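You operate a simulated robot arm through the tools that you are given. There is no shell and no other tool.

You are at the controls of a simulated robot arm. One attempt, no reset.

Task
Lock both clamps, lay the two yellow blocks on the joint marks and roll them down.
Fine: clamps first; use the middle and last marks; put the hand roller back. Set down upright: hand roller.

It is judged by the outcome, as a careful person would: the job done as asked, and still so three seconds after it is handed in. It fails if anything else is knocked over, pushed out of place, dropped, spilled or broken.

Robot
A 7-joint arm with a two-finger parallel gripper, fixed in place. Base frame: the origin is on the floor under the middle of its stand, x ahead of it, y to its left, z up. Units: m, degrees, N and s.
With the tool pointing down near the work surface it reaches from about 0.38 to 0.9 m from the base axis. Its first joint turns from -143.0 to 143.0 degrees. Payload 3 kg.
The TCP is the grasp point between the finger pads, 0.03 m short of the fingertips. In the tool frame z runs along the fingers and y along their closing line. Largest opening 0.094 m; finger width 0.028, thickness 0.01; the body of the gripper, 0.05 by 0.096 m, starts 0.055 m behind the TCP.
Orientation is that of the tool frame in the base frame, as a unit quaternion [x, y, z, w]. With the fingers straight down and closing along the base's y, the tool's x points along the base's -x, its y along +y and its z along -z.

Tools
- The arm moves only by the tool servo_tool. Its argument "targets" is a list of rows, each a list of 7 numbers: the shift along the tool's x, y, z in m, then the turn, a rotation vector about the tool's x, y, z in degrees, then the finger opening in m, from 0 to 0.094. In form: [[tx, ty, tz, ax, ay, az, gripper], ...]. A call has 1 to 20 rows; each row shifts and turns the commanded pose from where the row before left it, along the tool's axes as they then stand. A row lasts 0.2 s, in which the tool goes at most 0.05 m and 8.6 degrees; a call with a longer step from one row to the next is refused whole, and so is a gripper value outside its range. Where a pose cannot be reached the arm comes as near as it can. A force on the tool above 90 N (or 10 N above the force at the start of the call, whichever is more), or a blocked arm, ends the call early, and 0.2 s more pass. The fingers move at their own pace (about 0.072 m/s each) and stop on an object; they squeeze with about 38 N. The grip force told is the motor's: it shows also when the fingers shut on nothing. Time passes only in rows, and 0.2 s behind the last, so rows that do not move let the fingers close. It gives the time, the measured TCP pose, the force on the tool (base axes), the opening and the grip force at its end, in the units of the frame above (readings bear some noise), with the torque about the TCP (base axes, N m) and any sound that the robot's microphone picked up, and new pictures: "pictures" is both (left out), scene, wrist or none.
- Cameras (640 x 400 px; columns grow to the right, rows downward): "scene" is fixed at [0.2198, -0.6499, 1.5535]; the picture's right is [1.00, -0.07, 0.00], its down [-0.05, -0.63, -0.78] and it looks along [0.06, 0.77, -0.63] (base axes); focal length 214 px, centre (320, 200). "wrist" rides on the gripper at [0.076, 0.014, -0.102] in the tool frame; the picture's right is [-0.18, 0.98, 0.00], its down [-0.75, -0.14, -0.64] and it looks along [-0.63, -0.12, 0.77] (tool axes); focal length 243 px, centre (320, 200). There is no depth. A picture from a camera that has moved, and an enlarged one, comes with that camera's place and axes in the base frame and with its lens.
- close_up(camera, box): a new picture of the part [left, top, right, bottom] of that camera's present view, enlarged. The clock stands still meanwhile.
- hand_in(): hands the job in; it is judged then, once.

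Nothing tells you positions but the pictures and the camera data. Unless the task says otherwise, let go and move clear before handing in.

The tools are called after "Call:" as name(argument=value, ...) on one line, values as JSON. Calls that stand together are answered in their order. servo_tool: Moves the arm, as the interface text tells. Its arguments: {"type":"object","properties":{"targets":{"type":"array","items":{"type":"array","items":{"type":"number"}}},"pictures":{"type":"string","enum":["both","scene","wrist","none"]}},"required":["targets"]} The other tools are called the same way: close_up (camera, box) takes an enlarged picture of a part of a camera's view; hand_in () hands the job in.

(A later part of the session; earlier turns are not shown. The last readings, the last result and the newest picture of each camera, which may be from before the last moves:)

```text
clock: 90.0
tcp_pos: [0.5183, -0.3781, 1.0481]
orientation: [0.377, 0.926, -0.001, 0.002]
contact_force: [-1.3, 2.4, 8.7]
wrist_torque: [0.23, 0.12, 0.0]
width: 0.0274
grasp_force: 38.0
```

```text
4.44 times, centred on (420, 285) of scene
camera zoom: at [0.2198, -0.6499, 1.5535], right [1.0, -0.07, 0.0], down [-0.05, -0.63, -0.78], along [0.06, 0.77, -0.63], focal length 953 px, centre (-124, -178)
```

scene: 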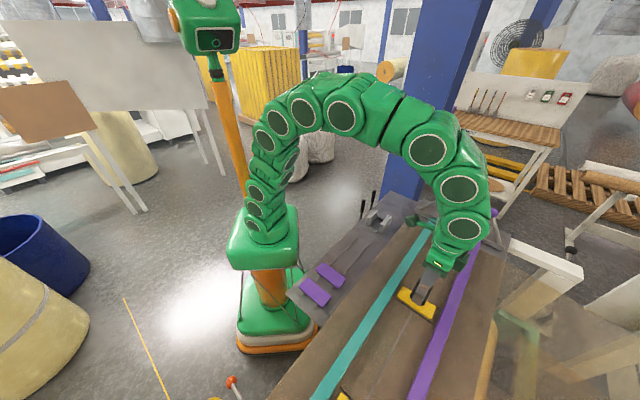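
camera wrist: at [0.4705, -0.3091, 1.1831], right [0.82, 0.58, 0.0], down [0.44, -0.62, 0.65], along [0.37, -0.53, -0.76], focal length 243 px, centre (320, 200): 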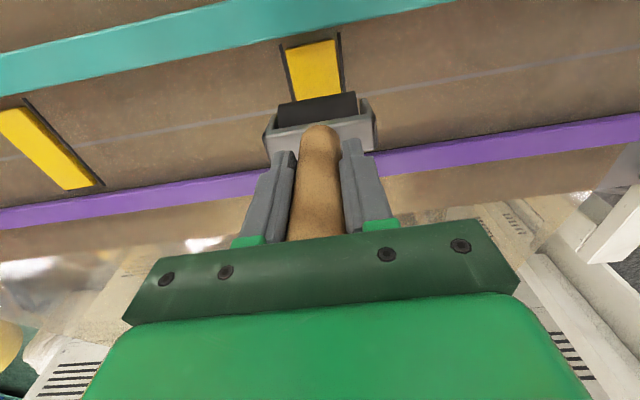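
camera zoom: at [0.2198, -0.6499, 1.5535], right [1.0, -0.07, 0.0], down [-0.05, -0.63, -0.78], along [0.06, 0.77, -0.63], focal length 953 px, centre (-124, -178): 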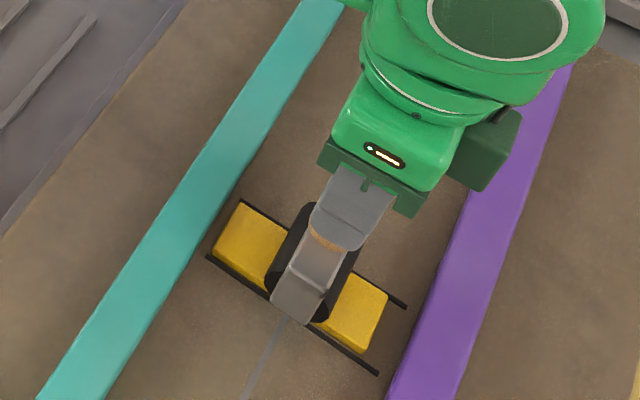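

Call:
close_up(camera="wrist", box=[220, 0, 420, 160])

Call:
close_up(camera="scene", box=[390, 270, 450, 320])

```text
2.50 times, centred on (320, 80) of wrist
camera zoom: at [0.4727, -0.3143, 1.1493], right [0.82, 0.58, 0.0], down [0.44, -0.62, 0.65], along [0.37, -0.53, -0.76], focal length 606 px, centre (320, 500)
```

zoom: 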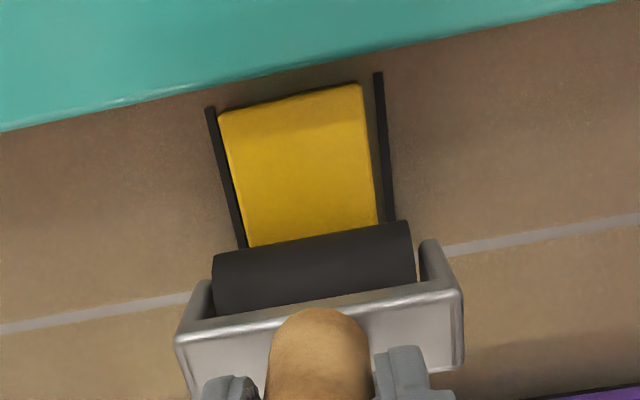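

```text
8.00 times, centred on (420, 295) of scene
camera zoom: at [0.2198, -0.6499, 1.5535], right [1.0, -0.07, 0.0], down [-0.05, -0.63, -0.78], along [0.06, 0.77, -0.63], focal length 1716 px, centre (-480, -560)
```

zoom: 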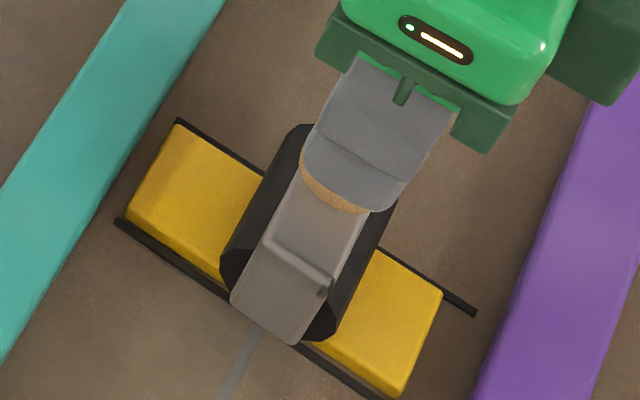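

The block has crept about 7 mm toward the teal side overall. I'll drag it back to centre with the roller's grip on it and check.

Call:
servo_tool(targets=[[0, 0, 0.0005, 0, 0, 0, 0.015], [-0.004, 0.0008, 0, 0, 0, 0, 0.015], [-0.0045, 0.0007, 0, 0, 0, 0, 0.015], [0, 0, 0, 0, 0, 0, 0.015]], pictures="none")

Call:
close_up(camera="wrist", box=[220, 0, 420, 160])

Call:
close_up(camera="scene", box=[390, 270, 450, 320])

```text
clock: 91.0
tcp_pos: [0.5253, -0.3824, 1.0484]
orientation: [0.377, 0.926, 0.0, 0.003]
contact_force: [-2.5, 3.2, 4.0]
wrist_torque: [0.27, 0.3, -0.01]
width: 0.0278
grasp_force: 37.8
```

```text
2.50 times, centred on (320, 80) of wrist
camera zoom: at [0.4806, -0.3188, 1.1494], right [0.82, 0.57, 0.0], down [0.44, -0.63, 0.65], along [0.37, -0.53, -0.76], focal length 606 px, centre (320, 500)
```

zoom: 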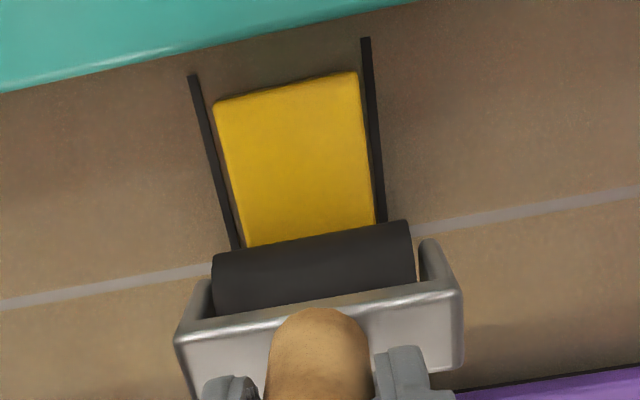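

```text
8.00 times, centred on (420, 295) of scene
camera zoom: at [0.2198, -0.6499, 1.5535], right [1.0, -0.07, 0.0], down [-0.05, -0.63, -0.78], along [0.06, 0.77, -0.63], focal length 1716 px, centre (-480, -560)
```

zoom: 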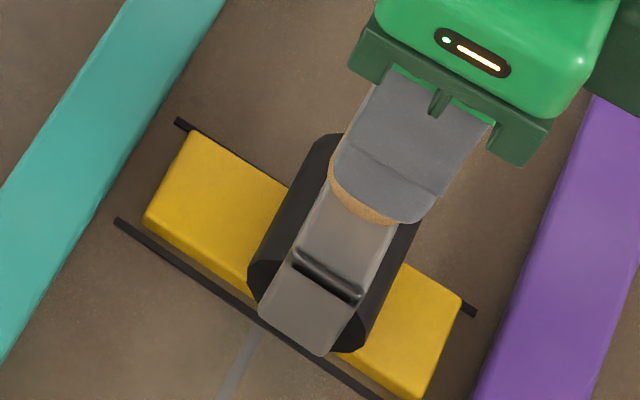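

The block is centred on mark A again. I'll now do proper rocking passes at several places along the block, starting 11 mm toward the purple side: a full ±35° rock that rolls the contact ±12 mm.

Call:
servo_tool(targets=[[0, 0, -0.004, 0, 0, 0, 0.015], [-0.0045, 0, 0, 0, 0, 0, 0.015], [0, 0, 0.004, 0, 0, 0, 0.015], [0, 0, 0.0008, 0, 0, 0, 0.015]], pictures="none")

Call:
servo_tool(targets=[[-0.01347, 0, 0.00067, 0, 7, 0, 0.015], [-0.01345, 0, 0.00037, 0, 7, 0, 0.015], [-0.0134, 0, 7e-05, 0, 7, 0, 0.015], [-0.0133, 0, -0.00023, 0, 7, 0, 0.015], [-0.01318, 0, -0.0005, 0, 7, 0, 0.015]], pictures="none")

Call:
close_up(camera="wrist", box=[200, 0, 480, 240])

Call:
close_up(camera="scene", box=[380, 260, 460, 330])

```text
clock: 92.0
tcp_pos: [0.5304, -0.3864, 1.0486]
orientation: [0.377, 0.926, -0.002, 0.004]
contact_force: [-2.3, 1.7, 10.0]
wrist_torque: [0.21, 0.33, -0.02]
width: 0.0279
grasp_force: 38.1
```

```text
clock: 93.2
tcp_pos: [0.562, -0.417, 1.0377]
orientation: [0.369, 0.906, 0.079, -0.193]
contact_force: [19.3, 4.4, 67.6]
wrist_torque: [2.13, -0.01, -0.55]
width: 0.0275
grasp_force: 38.0
out of reach, approached as far as the arm can: row 4, 5
```

```text
1.67 times, centred on (340, 120) of wrist
camera zoom: at [0.5507, -0.3879, 1.1626], right [0.81, 0.59, -0.07], down [0.58, -0.76, 0.28], along [0.11, -0.27, -0.96], focal length 404 px, centre (287, 333)
```

zoom: 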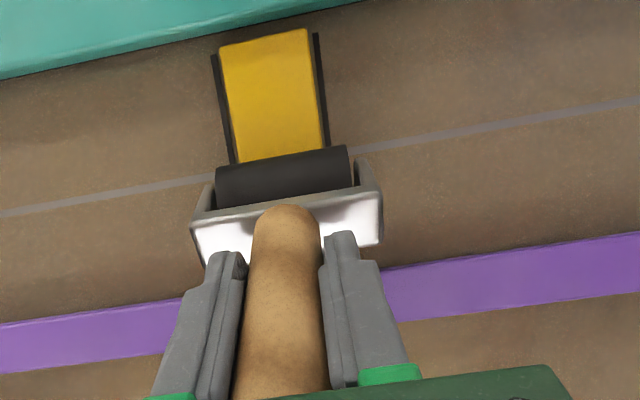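

```text
5.71 times, centred on (420, 295) of scene
camera zoom: at [0.2198, -0.6499, 1.5535], right [1.0, -0.07, 0.0], down [-0.05, -0.63, -0.78], along [0.06, 0.77, -0.63], focal length 1226 px, centre (-251, -343)
```

zoom: 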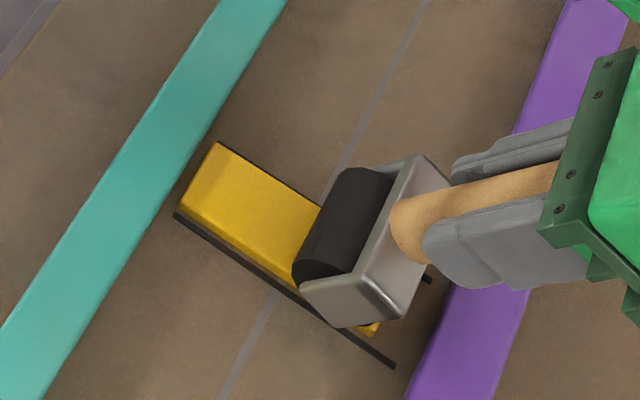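

The arm can't tilt more than about 25° outward here, and the block got nudged. I'll lift the roller off and bring the tool back to vertical step by step.

Call:
servo_tool(targets=[[0, 0, -0.008, 0, 0, 0, 0.015], [0.0, 0, -0.004, 0, -7, 0, 0.015]], pictures="none")

```text
clock: 93.8
tcp_pos: [0.5611, -0.4191, 1.0402]
orientation: [0.374, 0.915, 0.056, -0.14]
contact_force: [-14.8, 10.8, 56.5]
wrist_torque: [2.92, 2.52, -0.04]
width: 0.0281
grasp_force: 38.3
out of reach, approached as far as the arm can: row 1
```

Call:
servo_tool(targets=[[0.0058, 0, -0.0191, 0, 0, 0, 0.015], [0.0058, 0, -0.0191, 0, 0, 0, 0.015]], pictures="both")

Call:
close_up(camera="scene", box=[380, 250, 460, 320])

```text
clock: 94.4
tcp_pos: [0.5632, -0.4187, 1.079]
orientation: [0.373, 0.915, 0.057, -0.14]
contact_force: [0.6, -0.2, -2.8]
wrist_torque: [-0.03, 0.0, 0.03]
width: 0.0278
grasp_force: 37.8
camera wrist: at [0.542, -0.3794, 1.1991], right [0.81, 0.58, -0.06], down [0.55, -0.74, 0.39], along [0.19, -0.35, -0.92], focal length 243 px, centre (320, 200)
```

scene: 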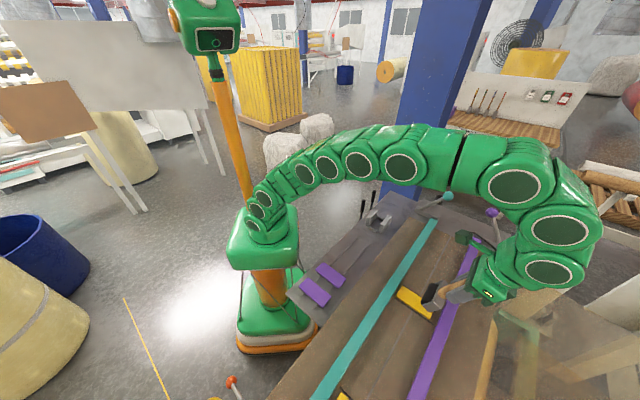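
wrist: 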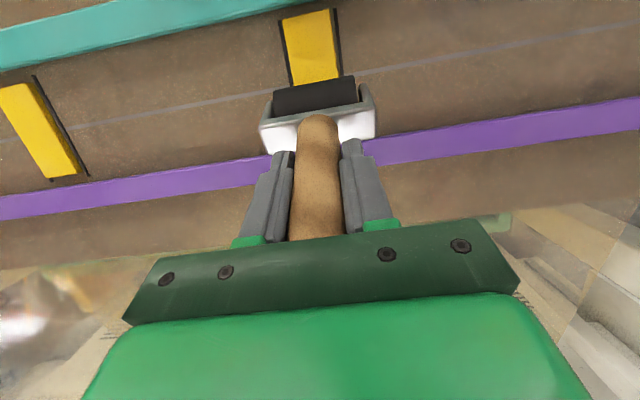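

```text
5.71 times, centred on (420, 285) of scene
camera zoom: at [0.2198, -0.6499, 1.5535], right [1.0, -0.07, 0.0], down [-0.05, -0.63, -0.78], along [0.06, 0.77, -0.63], focal length 1226 px, centre (-251, -286)
```

zoom: 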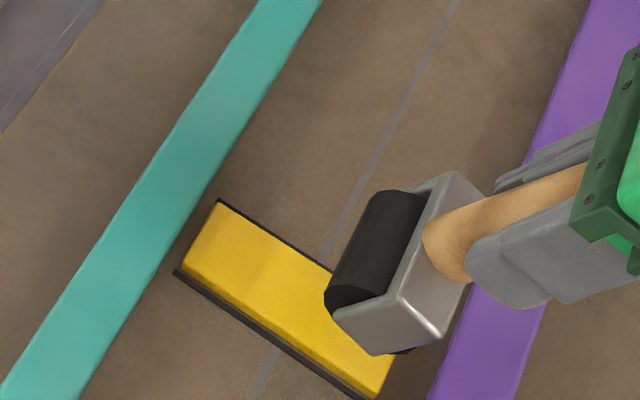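

The tool tilt plus some slip leaned the handle. I'll bring the tool upright, then straighten the handle against the free belt between the marks as before.

Call:
servo_tool(targets=[[0, 0, -0.01, 0, -8.6, 0, 0.015], [0, 0, 0, 0, -8.6, 0, 0.015], [0.012, -0.04, 0, 0, 0, 0, 0.015], [0.012, -0.04, 0, 0, 0, 0, 0.015], [0.012, -0.04, 0, 0, 0, 0, 0.015], [0.012, -0.03, 0, 0, 0, 0, 0.015]], pictures="both")

Call:
close_up(camera="wrist", box=[200, 0, 480, 240])

Call:
close_up(camera="scene", box=[360, 250, 460, 340])

```text
clock: 95.8
tcp_pos: [0.4272, -0.4967, 1.093]
orientation: [0.376, 0.927, 0.0, -0.001]
contact_force: [0.1, -0.2, -3.2]
wrist_torque: [-0.02, 0.0, -0.02]
width: 0.0277
grasp_force: 37.8
camera wrist: at [0.3818, -0.4339, 1.1928], right [0.82, 0.58, 0.0], down [0.44, -0.63, 0.64], along [0.37, -0.52, -0.77], focal length 243 px, centre (320, 200)
```

scene: 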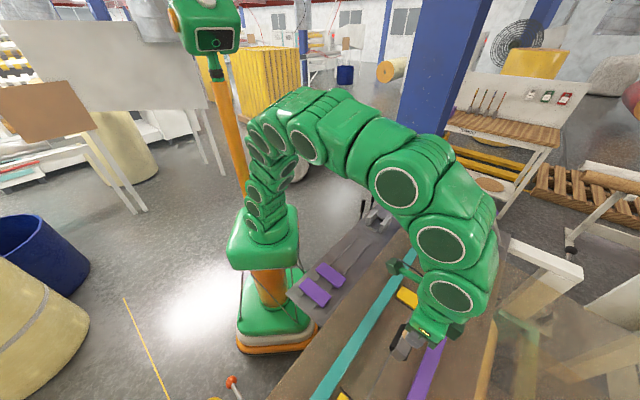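
wrist: 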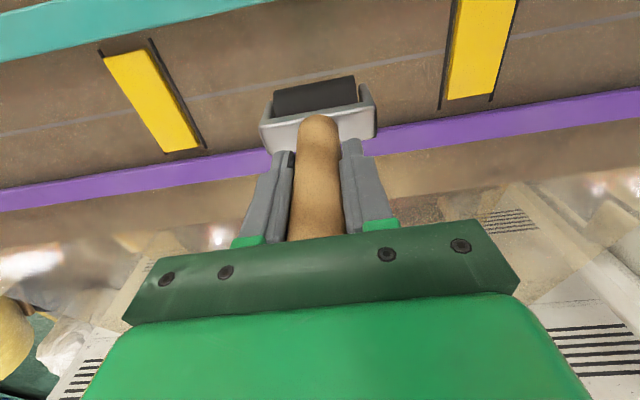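

```text
1.67 times, centred on (340, 120) of wrist
camera zoom: at [0.3818, -0.4339, 1.1928], right [0.82, 0.58, 0.0], down [0.44, -0.63, 0.64], along [0.37, -0.52, -0.77], focal length 404 px, centre (287, 333)
```

zoom: 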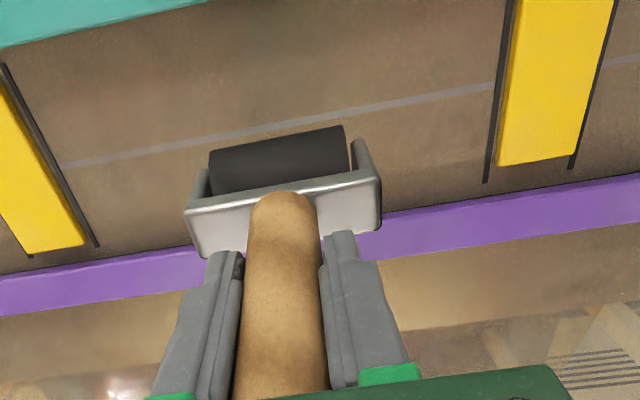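

```text
4.44 times, centred on (410, 295) of scene
camera zoom: at [0.2198, -0.6499, 1.5535], right [1.0, -0.07, 0.0], down [-0.05, -0.63, -0.78], along [0.06, 0.77, -0.63], focal length 953 px, centre (-80, -222)
```

zoom: 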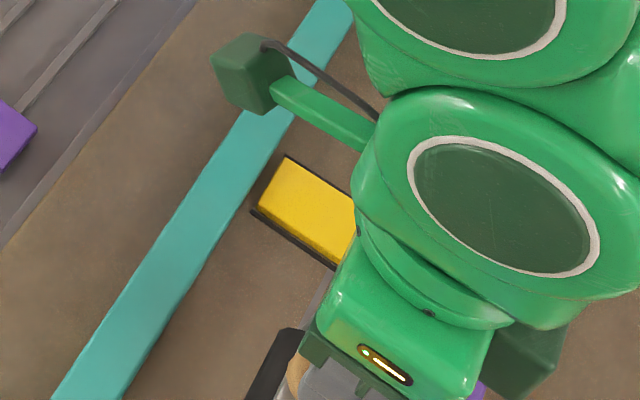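

Call:
servo_tool(targets=[[0, 0, 0.03, 0, 0, 0, 0.015], [0, 0, 0.02, 0, 0, 0, 0.015], [0, 0, 0.003, 0, 0, 0, 0.015], [0, 0, 0.002, 0, 0, 0, 0.015]], pictures="none")

```text
clock: 96.8
tcp_pos: [0.4271, -0.4956, 1.0395]
orientation: [0.378, 0.926, -0.001, 0.002]
contact_force: [-9.2, 18.0, 70.5]
wrist_torque: [2.32, 1.67, 0.04]
width: 0.028
grasp_force: 37.7
```

Call:
servo_tool(targets=[[0.0025, 0, -0.0006, 0, 0, 0, 0.015], [0.0025, 0, -0.0004, 0, 0, 0, 0.015], [0.0025, 0, -0.0003, 0, 0, 0, 0.015], [0.0025, 0, -0.0003, 0, 0, 0, 0.015], [0.0025, 0, -0.0003, 0, 0, 0, 0.015]], pictures="none")

Call:
close_up(camera="wrist", box=[200, 0, 480, 240])

```text
clock: 98.0
tcp_pos: [0.4172, -0.4866, 1.0391]
orientation: [0.377, 0.926, -0.001, 0.0]
contact_force: [7.1, -10.7, 76.2]
wrist_torque: [-1.03, -1.05, -0.03]
width: 0.0281
grasp_force: 37.8
```

```text
1.67 times, centred on (340, 120) of wrist
camera zoom: at [0.3719, -0.4226, 1.1405], right [0.82, 0.57, 0.0], down [0.44, -0.63, 0.64], along [0.37, -0.53, -0.77], focal length 404 px, centre (287, 333)
```

zoom: 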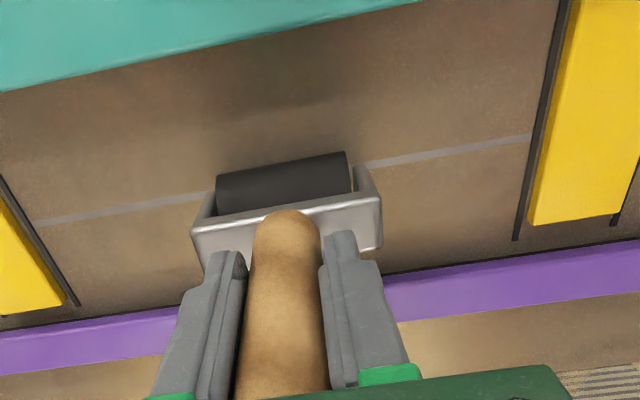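

The handle is upright again. Plan: sweep the pressed roller along the block using the clamp bars as end stops (so the roller passes over the block rather than just carrying it), both ways, then re-centre the block on its mark and finish with firm presses along its whole length. First, move to the purple-side end of block A.

Call:
servo_tool(targets=[[0, 0, -0.02, 0, 0, 0, 0.015], [0, 0, -0.02, 0, 0, 0, 0.015], [-0.0075, 0.0375, 0, 0, 0, 0, 0.015], [-0.0075, 0.0375, 0, 0, 0, 0, 0.015], [-0.0075, 0.0375, 0, 0, 0, 0, 0.015], [-0.007, 0.0375, 0, 0, 0, 0, 0.015], [0, 0, 0.02, 0, 0, 0, 0.015], [0, 0, 0.008, 0, 0, 0, 0.015]], pictures="both")

Call:
close_up(camera="wrist", box=[200, 0, 480, 240])

Call:
close_up(camera="scene", box=[380, 250, 460, 320])

```text
clock: 99.8
tcp_pos: [0.5433, -0.3994, 1.0522]
orientation: [0.377, 0.926, 0.0, 0.0]
contact_force: [0.4, 0.6, -3.3]
wrist_torque: [0.02, 0.01, -0.02]
width: 0.0278
grasp_force: 37.6
camera wrist: at [0.4984, -0.3352, 1.1526], right [0.82, 0.57, 0.0], down [0.44, -0.63, 0.64], along [0.37, -0.53, -0.77], focal length 243 px, centre (320, 200)
```

scene: 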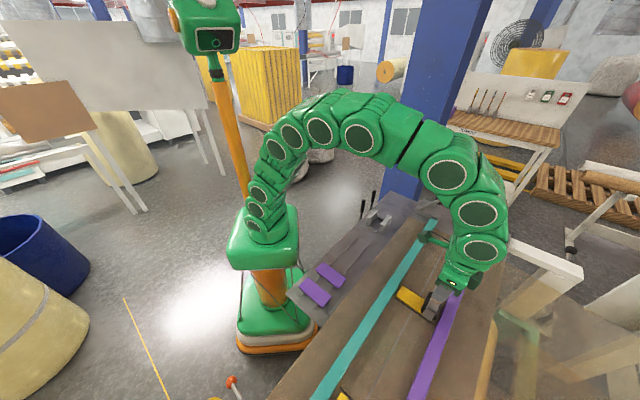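
wrist: 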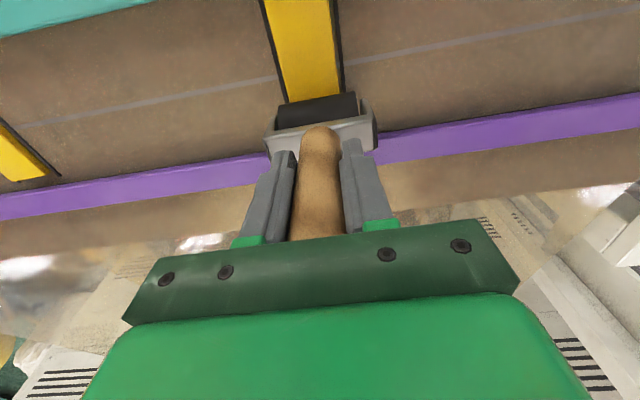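

```text
1.67 times, centred on (340, 120) of wrist
camera zoom: at [0.4984, -0.3352, 1.1526], right [0.82, 0.57, 0.0], down [0.44, -0.63, 0.64], along [0.37, -0.53, -0.77], focal length 404 px, centre (287, 333)
```

zoom: 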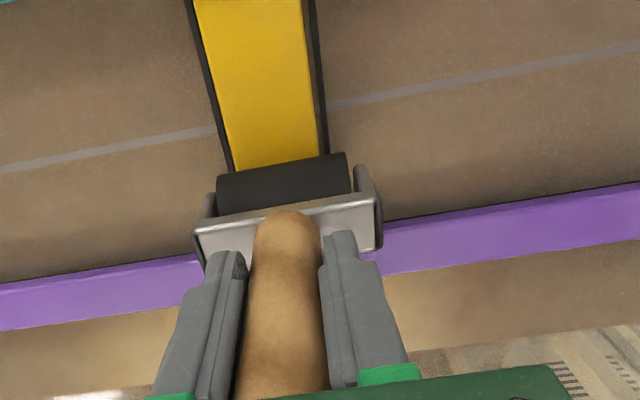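

```text
5.71 times, centred on (420, 285) of scene
camera zoom: at [0.2198, -0.6499, 1.5535], right [1.0, -0.07, 0.0], down [-0.05, -0.63, -0.78], along [0.06, 0.77, -0.63], focal length 1226 px, centre (-251, -286)
```

zoom: 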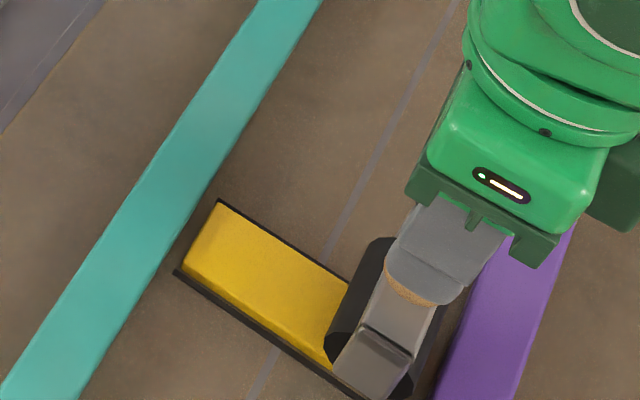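

Call:
servo_tool(targets=[[0, 0, 0.003, 0, 0, 0, 0.015], [0, 0, 0.002, 0, 0, 0, 0.015]], pictures="none")

Call:
servo_tool(targets=[[0, 0, 0.001, 0, 0, 0, 0.015]], pictures="none")

```text
clock: 100.4
tcp_pos: [0.543, -0.3988, 1.0476]
orientation: [0.378, 0.926, -0.001, 0.002]
contact_force: [-0.6, 5.1, 35.1]
wrist_torque: [0.54, 0.16, -0.01]
width: 0.0278
grasp_force: 37.8
```

```text
clock: 100.8
tcp_pos: [0.5427, -0.4003, 1.0471]
orientation: [0.378, 0.926, -0.002, 0.003]
contact_force: [-3.8, 5.0, 68.2]
wrist_torque: [0.35, 0.48, 0.0]
width: 0.0278
grasp_force: 37.5
```

Pressing a bit hard; I'll ease to about 25–30 N and sweep toward the teal side in stages.

Call:
servo_tool(targets=[[0, 0, -0.0017, 0, 0, 0, 0.015], [0.005, 0, 0, 0, 0, 0, 0.015], [0.006, 0, 0, 0, 0, 0, 0.015], [0.006, 0, 0, 0, 0, 0, 0.015], [0.006, 0, 0, 0, 0, 0, 0.015]], pictures="none")

Call:
close_up(camera="wrist", box=[200, 0, 480, 240])

Call:
close_up(camera="scene", box=[380, 250, 460, 320])

```text
clock: 102.0
tcp_pos: [0.5269, -0.3839, 1.0469]
orientation: [0.377, 0.926, -0.001, 0.001]
contact_force: [29.4, -24.3, 68.4]
wrist_torque: [-3.32, -3.63, 0.05]
width: 0.0279
grasp_force: 38.0
```

```text
1.67 times, centred on (340, 120) of wrist
camera zoom: at [0.4809, -0.3202, 1.1485], right [0.82, 0.57, 0.0], down [0.44, -0.63, 0.64], along [0.37, -0.53, -0.76], focal length 404 px, centre (287, 333)
```

zoom: 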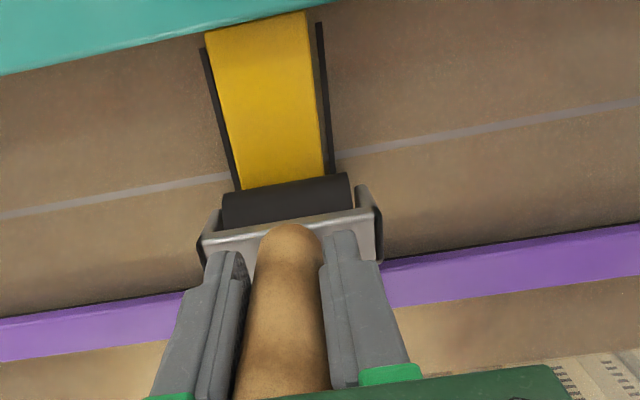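

```text
5.71 times, centred on (420, 285) of scene
camera zoom: at [0.2198, -0.6499, 1.5535], right [1.0, -0.07, 0.0], down [-0.05, -0.63, -0.78], along [0.06, 0.77, -0.63], focal length 1226 px, centre (-251, -286)
```

zoom: 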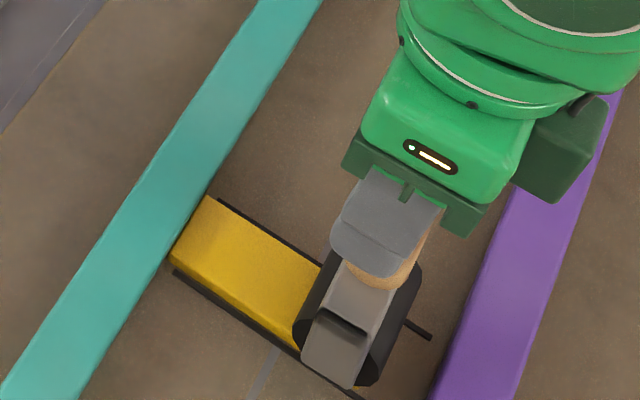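

The roller grips the block too strongly at this load — the handle leans rather than sliding. I'll walk back to straighten it, then try the sweep at a light load.

Call:
servo_tool(targets=[[-0.003, 0, -0.0004, 0, 0, 0, 0.015], [-0.003, 0, -0.0004, 0, 0, 0, 0.015], [-0.003, 0, -0.0004, 0, 0, 0, 0.015], [-0.002, 0, -0.0004, 0, 0, 0, 0.015]], pictures="none")

Call:
close_up(camera="wrist", box=[200, 0, 480, 240])

```text
clock: 102.5
tcp_pos: [0.5258, -0.3854, 1.0477]
orientation: [0.377, 0.926, 0.001, -0.001]
contact_force: [3.1, -2.3, 19.4]
wrist_torque: [-0.42, -0.4, 0.01]
width: 0.0281
grasp_force: 38.0
stopped in row 2: the force on the tool passed its limit at 92 N (the readings are from after the stop); the commanded pose is now the measured one
```

```text
1.67 times, centred on (340, 120) of wrist
camera zoom: at [0.4824, -0.3219, 1.1497], right [0.82, 0.57, 0.0], down [0.44, -0.63, 0.64], along [0.37, -0.52, -0.77], focal length 404 px, centre (287, 333)
```

zoom: 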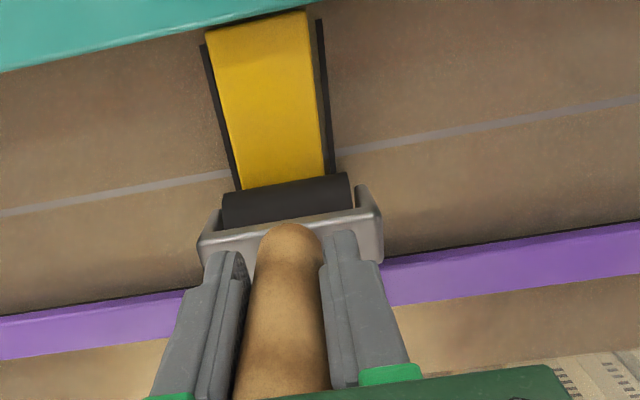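

I'll straighten the handle on the free belt again, then return for a light-load sweep.

Call:
servo_tool(targets=[[0, 0, -0.02, 0, 0, 0, 0.015], [0, 0, -0.02, 0, 0, 0, 0.015], [0.002, -0.037, 0, 0, 0, 0, 0.015], [0.002, -0.037, 0, 0, 0, 0, 0.015], [0.002, -0.037, 0, 0, 0, 0, 0.015], [0.002, -0.037, 0, 0, 0, 0, 0.015], [0, 0, 0.03, 0, 0, 0, 0.015], [0, 0, 0.015, 0, 0, 0, 0.015], [0, 0, 0.003, 0, 0, 0, 0.015]], pictures="none")

```text
clock: 104.5
tcp_pos: [0.4187, -0.4836, 1.0405]
orientation: [0.377, 0.926, 0.001, -0.002]
contact_force: [-0.5, 2.1, 3.3]
wrist_torque: [0.03, 0.21, -0.03]
width: 0.0278
grasp_force: 37.9
```

Call:
servo_tool(targets=[[0, 0, 0.0015, 0, 0, 0, 0.015], [0, 0, 0.0005, 0, 0, 0, 0.015], [-0.0025, 0, 0, 0, 0, 0, 0.015], [-0.0025, 0, -0.0003, 0, 0, 0, 0.015], [-0.0025, 0, -0.0003, 0, 0, 0, 0.015]], pictures="none")

Call:
close_up(camera="wrist", box=[200, 0, 480, 240])

```text
clock: 105.7
tcp_pos: [0.4225, -0.4897, 1.0396]
orientation: [0.378, 0.926, 0.0, -0.001]
contact_force: [2.4, 23.6, 85.9]
wrist_torque: [1.71, 0.13, 0.19]
width: 0.0279
grasp_force: 38.0
```

```text
1.67 times, centred on (340, 120) of wrist
camera zoom: at [0.3782, -0.4263, 1.1408], right [0.82, 0.58, 0.0], down [0.44, -0.63, 0.64], along [0.37, -0.52, -0.77], focal length 404 px, centre (287, 333)
```

zoom: 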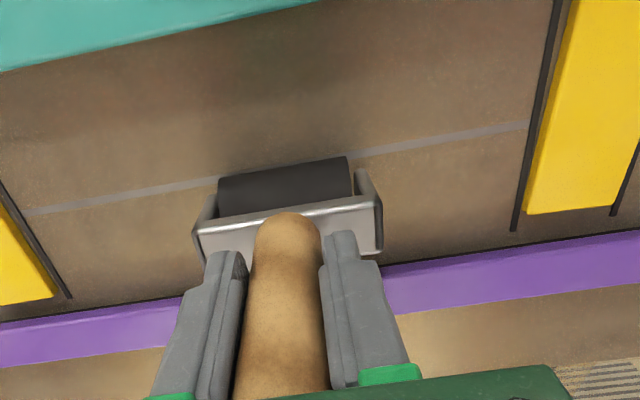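

Call:
servo_tool(targets=[[0, 0, -0.0012, 0, 0, 0, 0.015], [-0.0025, 0, -0.0002, 0, 0, 0, 0.015]], pictures="none")

Call:
close_up(camera="wrist", box=[200, 0, 480, 240])

```text
clock: 106.3
tcp_pos: [0.4245, -0.4904, 1.0382]
orientation: [0.377, 0.926, 0.001, -0.003]
contact_force: [2.3, 24.6, 76.8]
wrist_torque: [1.82, 0.49, 0.21]
width: 0.0281
grasp_force: 37.5
```

```text
1.67 times, centred on (340, 120) of wrist
camera zoom: at [0.3798, -0.4283, 1.141], right [0.82, 0.58, 0.0], down [0.44, -0.63, 0.64], along [0.37, -0.52, -0.77], focal length 404 px, centre (287, 333)
```

zoom: 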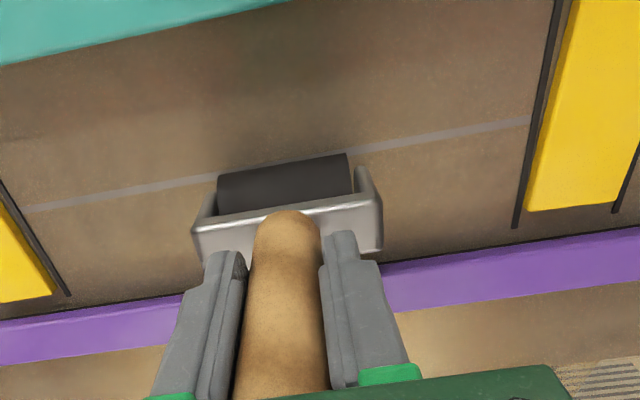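

The handle is upright. Back to the purple-side end of block A for a light sweep.

Call:
servo_tool(targets=[[0, 0, -0.015, 0, 0, 0, 0.015], [0, 0, -0.015, 0, 0, 0, 0.015], [-0.0031, 0.0368, 0, 0, 0, 0, 0.015], [-0.0031, 0.0368, 0, 0, 0, 0, 0.015], [-0.0031, 0.0369, 0, 0, 0, 0, 0.015], [-0.0031, 0.0369, 0, 0, 0, 0, 0.015], [0, 0, 0.01, 0, 0, 0, 0.015], [0, 0, 0.006, 0, 0, 0, 0.015]], pictures="wrist")

Call:
close_up(camera="wrist", box=[200, 0, 480, 240])

```text
clock: 108.1
tcp_pos: [0.5364, -0.3965, 1.0522]
orientation: [0.377, 0.926, 0.0, -0.003]
contact_force: [0.6, 0.0, -2.9]
wrist_torque: [0.0, 0.02, 0.02]
width: 0.0277
grasp_force: 37.7
camera wrist: at [0.4921, -0.3331, 1.1535], right [0.82, 0.57, 0.0], down [0.44, -0.63, 0.64], along [0.37, -0.52, -0.77], focal length 243 px, centre (320, 200)
```

wrist: 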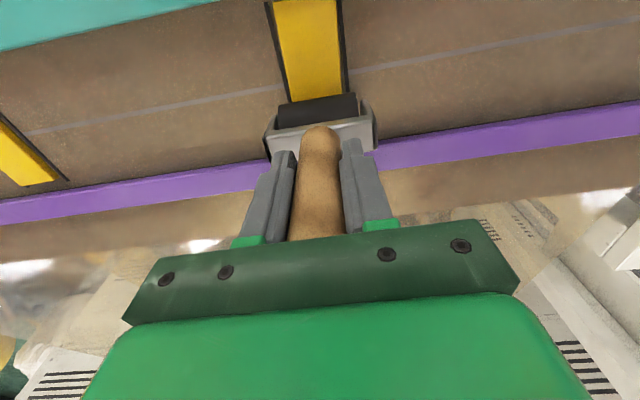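

```text
1.67 times, centred on (340, 120) of wrist
camera zoom: at [0.4921, -0.3331, 1.1535], right [0.82, 0.57, 0.0], down [0.44, -0.63, 0.64], along [0.37, -0.52, -0.77], focal length 404 px, centre (287, 333)
```

zoom: 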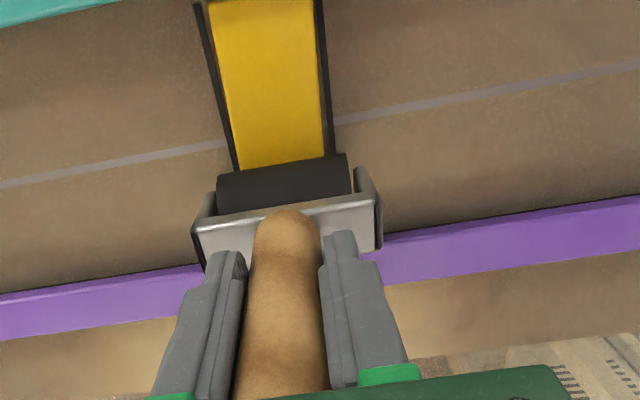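

Call:
servo_tool(targets=[[0, 0, 0.003, 0, 0, 0, 0.015], [0, 0, 0.0005, 0, 0, 0, 0.015]], pictures="none")

Call:
servo_tool(targets=[[0, 0, 0.0004, 0, 0, 0, 0.015]], pictures="none")

```text
clock: 108.7
tcp_pos: [0.5369, -0.3954, 1.0487]
orientation: [0.377, 0.926, 0.001, -0.002]
contact_force: [0.1, 0.4, -2.9]
wrist_torque: [-0.01, 0.01, 0.02]
width: 0.0275
grasp_force: 38.0
```

```text
clock: 109.1
tcp_pos: [0.5373, -0.3956, 1.0485]
orientation: [0.376, 0.926, 0.001, -0.002]
contact_force: [0.5, 0.3, -1.5]
wrist_torque: [0.05, -0.01, -0.01]
width: 0.0277
grasp_force: 38.0
```

Call:
servo_tool(targets=[[0, 0, 0.0005, 0, 0, 0, 0.015], [0.004, 0, 0, 0, 0, 0, 0.015], [0.006, 0, 0, 0, 0, 0, 0.015], [0.006, 0, 0, 0, 0, 0, 0.015]], pictures="none")

Call:
close_up(camera="wrist", box=[200, 0, 480, 240])

Call:
close_up(camera="scene", box=[380, 250, 460, 320])

```text
clock: 110.1
tcp_pos: [0.5265, -0.3839, 1.0495]
orientation: [0.377, 0.926, 0.001, -0.003]
contact_force: [2.8, -2.8, 2.9]
wrist_torque: [-0.28, -0.23, -0.02]
width: 0.0276
grasp_force: 37.9
```

```text
1.67 times, centred on (340, 120) of wrist
camera zoom: at [0.4812, -0.3208, 1.1502], right [0.82, 0.57, 0.0], down [0.44, -0.63, 0.64], along [0.37, -0.52, -0.77], focal length 404 px, centre (287, 333)
```

zoom: 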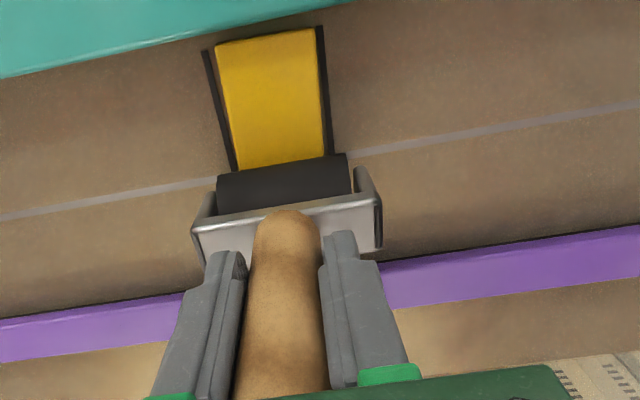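

```text
5.71 times, centred on (420, 285) of scene
camera zoom: at [0.2198, -0.6499, 1.5535], right [1.0, -0.07, 0.0], down [-0.05, -0.63, -0.78], along [0.06, 0.77, -0.63], focal length 1226 px, centre (-251, -286)
```

zoom: 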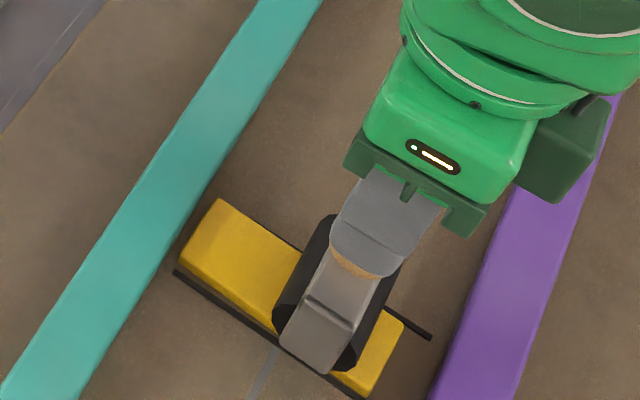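

At a light load (~6 N) the roller passes over the block without dragging it. I'll continue the sweep toward the teal side.

Call:
servo_tool(targets=[[0.006, 0, 0, 0, 0, 0, 0.015], [0.006, 0, 0, 0, 0, 0, 0.015], [0.006, 0, 0, 0, 0, 0, 0.015], [0.006, 0, 0, 0, 0, 0, 0.015]], pictures="none")

Call:
close_up(camera="scene", box=[380, 250, 460, 320])

Call:
close_up(camera="wrist", box=[200, 0, 480, 240])

```text
clock: 111.1
tcp_pos: [0.509, -0.3666, 1.0487]
orientation: [0.377, 0.926, 0.001, -0.002]
contact_force: [4.5, -3.6, 5.8]
wrist_torque: [-0.34, -0.41, 0.02]
width: 0.0279
grasp_force: 38.3
```

```text
5.71 times, centred on (420, 285) of scene
camera zoom: at [0.2198, -0.6499, 1.5535], right [1.0, -0.07, 0.0], down [-0.05, -0.63, -0.78], along [0.06, 0.77, -0.63], focal length 1226 px, centre (-251, -286)
```

zoom: 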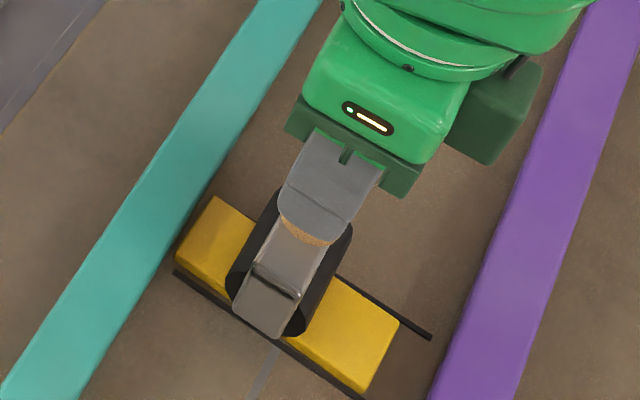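

```text
1.67 times, centred on (340, 120) of wrist
camera zoom: at [0.4644, -0.3035, 1.1501], right [0.82, 0.58, 0.0], down [0.44, -0.63, 0.64], along [0.37, -0.52, -0.77], focal length 404 px, centre (287, 333)
```

zoom: 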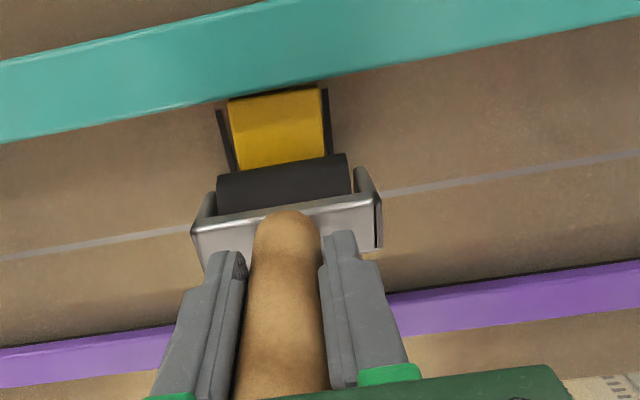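

Call:
servo_tool(targets=[[0.006, 0, 0, 0, 0, 0, 0.015], [0.006, 0, 0, 0, 0, 0, 0.015], [0.006, 0, 0, 0, 0, 0, 0.015], [0.004, 0, 0, 0, 0, 0, 0.015]], pictures="none")

Call:
close_up(camera="scene", box=[380, 250, 460, 320])

Call:
close_up(camera="wrist", box=[200, 0, 480, 240])

```text
clock: 112.1
tcp_pos: [0.4923, -0.3526, 1.0475]
orientation: [0.377, 0.926, 0.001, -0.004]
contact_force: [3.5, -3.7, 4.4]
wrist_torque: [-0.31, -0.35, 0.02]
width: 0.0278
grasp_force: 38.2
```

```text
5.71 times, centred on (420, 285) of scene
camera zoom: at [0.2198, -0.6499, 1.5535], right [1.0, -0.07, 0.0], down [-0.05, -0.63, -0.78], along [0.06, 0.77, -0.63], focal length 1226 px, centre (-251, -286)
```

zoom: 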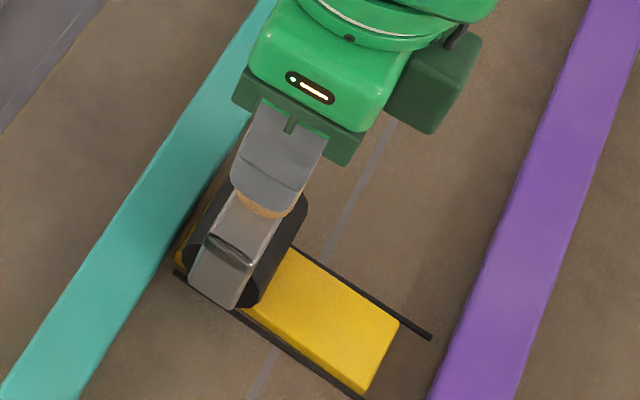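

```text
1.67 times, centred on (340, 120) of wrist
camera zoom: at [0.4482, -0.2887, 1.1503], right [0.82, 0.58, 0.0], down [0.44, -0.63, 0.64], along [0.37, -0.52, -0.77], focal length 404 px, centre (287, 333)
```

zoom: 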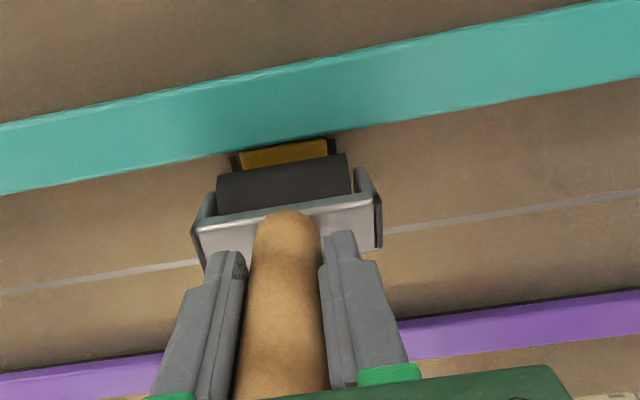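

The roller swept the full length with the block staying almost in place. Now I sweep back toward the purple side at the same light load.

Call:
servo_tool(targets=[[-0.006, 0, 0, 0, 0, 0, 0.015], [-0.006, 0, 0, 0, 0, 0, 0.015], [-0.006, 0, 0, 0, 0, 0, 0.015], [-0.006, 0, 0, 0, 0, 0, 0.015], [-0.006, 0, 0, 0, 0, 0, 0.015], [-0.006, 0, 0, 0, 0, 0, 0.015]], pictures="none")

Call:
close_up(camera="scene", box=[380, 250, 460, 320])

Call:
close_up(camera="wrist", box=[200, 0, 480, 240])

```text
clock: 113.5
tcp_pos: [0.5191, -0.3771, 1.0477]
orientation: [0.376, 0.927, 0.002, -0.003]
contact_force: [-6.8, 6.8, 10.5]
wrist_torque: [0.74, 0.84, 0.0]
width: 0.0277
grasp_force: 38.2
```

```text
5.71 times, centred on (420, 285) of scene
camera zoom: at [0.2198, -0.6499, 1.5535], right [1.0, -0.07, 0.0], down [-0.05, -0.63, -0.78], along [0.06, 0.77, -0.63], focal length 1226 px, centre (-251, -286)
```

zoom: 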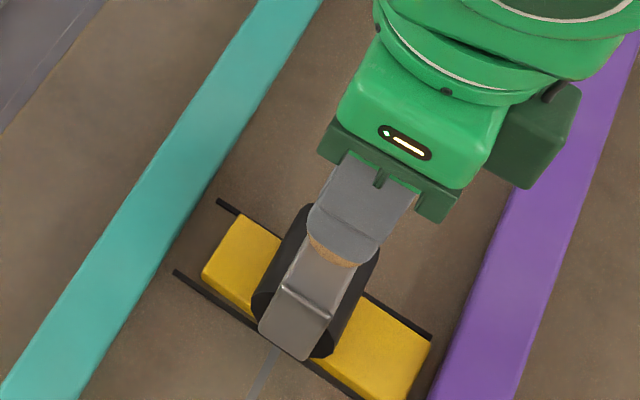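

```text
1.67 times, centred on (340, 120) of wrist
camera zoom: at [0.4737, -0.3143, 1.1501], right [0.82, 0.58, 0.0], down [0.44, -0.63, 0.64], along [0.37, -0.52, -0.77], focal length 404 px, centre (287, 333)
```

zoom: 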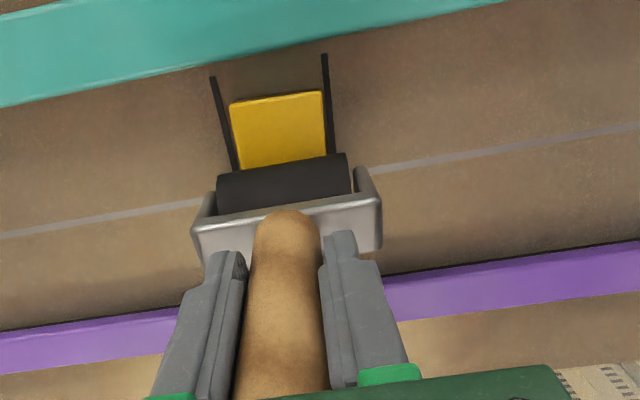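

It drags once the load reaches ~13 N, so I'll ease up a touch and finish the sweep to the purple end.

Call:
servo_tool(targets=[[0, 0, -0.0005, 0, 0, 0, 0.015], [-0.005, 0, 0, 0, 0, 0, 0.015], [-0.006, 0, 0, 0, 0, 0, 0.015], [-0.006, 0, 0, 0, 0, 0, 0.015]], pictures="none")

Call:
close_up(camera="wrist", box=[200, 0, 480, 240])

```text
clock: 114.5
tcp_pos: [0.5298, -0.3891, 1.0485]
orientation: [0.377, 0.926, 0.001, -0.003]
contact_force: [-0.9, 1.2, 1.1]
wrist_torque: [0.15, 0.17, -0.01]
width: 0.028
grasp_force: 38.4
```

```text
1.67 times, centred on (340, 120) of wrist
camera zoom: at [0.4852, -0.326, 1.1504], right [0.82, 0.58, 0.0], down [0.44, -0.63, 0.64], along [0.37, -0.52, -0.77], focal length 404 px, centre (287, 333)
```

zoom: 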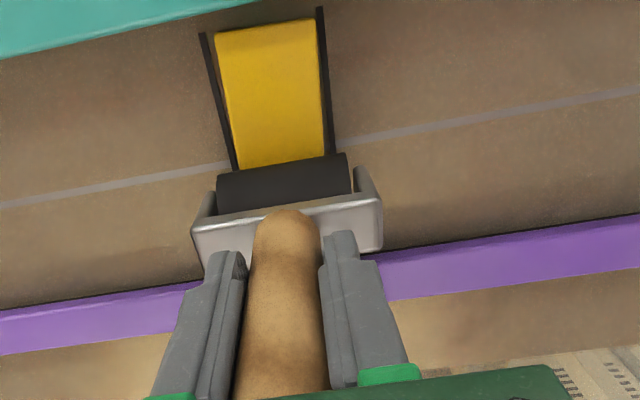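

Call:
close_up(camera="scene", box=[380, 250, 460, 320])

```text
5.71 times, centred on (420, 285) of scene
camera zoom: at [0.2198, -0.6499, 1.5535], right [1.0, -0.07, 0.0], down [-0.05, -0.63, -0.78], along [0.06, 0.77, -0.63], focal length 1226 px, centre (-251, -286)
```

zoom: 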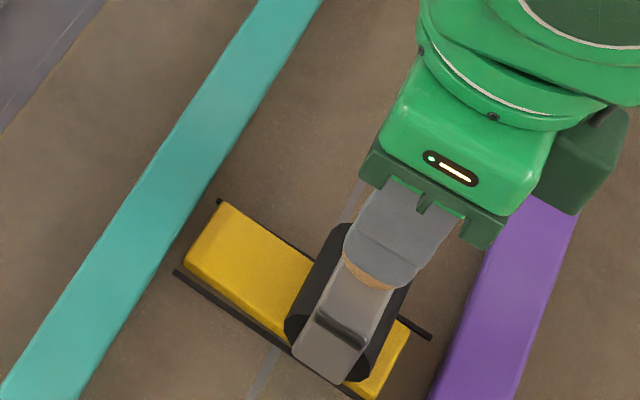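

The block shifted back a little but the roller passed over it. I'll finish the last part of this sweep to the purple end.

Call:
servo_tool(targets=[[-0.006, 0, 0.0001, 0, 0, 0, 0.015], [-0.006, 0, 0, 0, 0, 0, 0.015], [-0.004, 0, 0, 0, 0, 0, 0.015]], pictures="none")

Call:
close_up(camera="scene", box=[380, 250, 460, 320])

Call:
close_up(camera="wrist", box=[200, 0, 480, 240])

```text
clock: 115.3
tcp_pos: [0.5415, -0.4002, 1.0482]
orientation: [0.377, 0.926, 0.001, -0.002]
contact_force: [-1.3, 2.5, 3.1]
wrist_torque: [0.23, 0.24, -0.04]
width: 0.0275
grasp_force: 38.1
```

```text
5.71 times, centred on (420, 285) of scene
camera zoom: at [0.2198, -0.6499, 1.5535], right [1.0, -0.07, 0.0], down [-0.05, -0.63, -0.78], along [0.06, 0.77, -0.63], focal length 1226 px, centre (-251, -286)
```

zoom: 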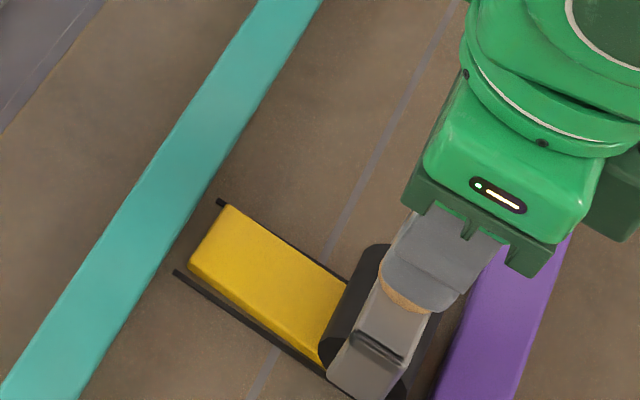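

```text
1.67 times, centred on (340, 120) of wrist
camera zoom: at [0.497, -0.3374, 1.1502], right [0.82, 0.57, 0.0], down [0.44, -0.63, 0.64], along [0.37, -0.52, -0.77], focal length 404 px, centre (287, 333)
```

zoom: 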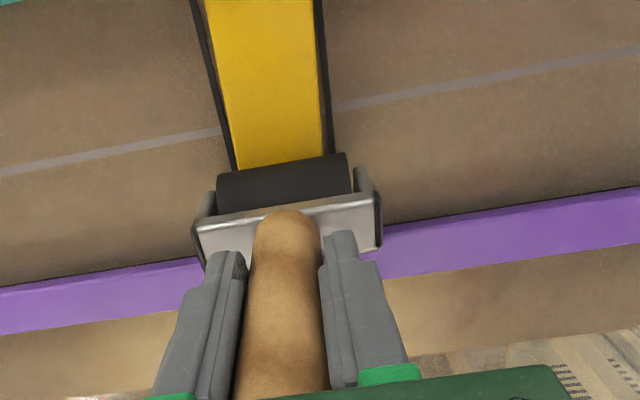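

The block is back on its mark within ~2 mm and the roller has swept its full length both ways. For good measure I'll add firm presses at points along the block (vertical presses don't drag it).

Call:
servo_tool(targets=[[0, 0, 0.0009, 0, 0, 0, 0.015], [0, 0, 0, 0, 0, 0, 0.015], [0, 0, -0.004, 0, 0, 0, 0.015], [0.0125, 0, 0, 0, 0, 0, 0.015], [0, 0, 0.004, 0, 0, 0, 0.015], [0, 0, 0, 0, 0, 0, 0.015]], pictures="none")

Call:
servo_tool(targets=[[0, 0, -0.004, 0, 0, 0, 0.015], [0.0125, 0, 0, 0, 0, 0, 0.015], [0, 0, 0.004, 0, 0, 0, 0.015], [0, 0, 0, 0, 0, 0, 0.015]], pictures="none")

Call:
close_up(camera="scene", box=[380, 250, 460, 320])

```text
clock: 116.7
tcp_pos: [0.5328, -0.3911, 1.0482]
orientation: [0.377, 0.926, 0.001, -0.003]
contact_force: [-2.0, 3.7, 15.7]
wrist_torque: [0.3, 0.17, -0.03]
width: 0.0276
grasp_force: 37.9
```

```text
clock: 117.7
tcp_pos: [0.5235, -0.3829, 1.0497]
orientation: [0.378, 0.926, 0.002, -0.002]
contact_force: [-0.5, 0.2, 6.8]
wrist_torque: [0.04, 0.09, 0.02]
width: 0.0278
grasp_force: 38.2
```

```text
5.71 times, centred on (420, 285) of scene
camera zoom: at [0.2198, -0.6499, 1.5535], right [1.0, -0.07, 0.0], down [-0.05, -0.63, -0.78], along [0.06, 0.77, -0.63], focal length 1226 px, centre (-251, -286)
```

zoom: 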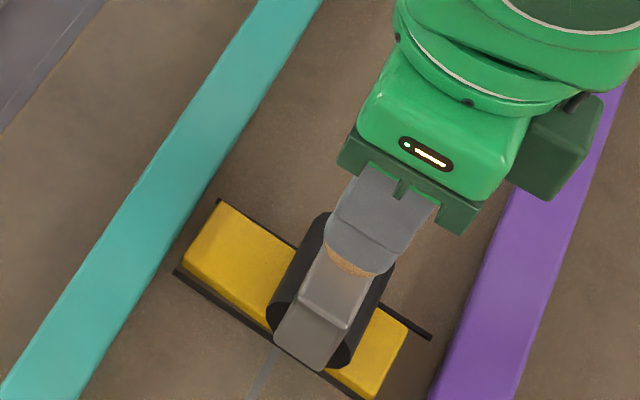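

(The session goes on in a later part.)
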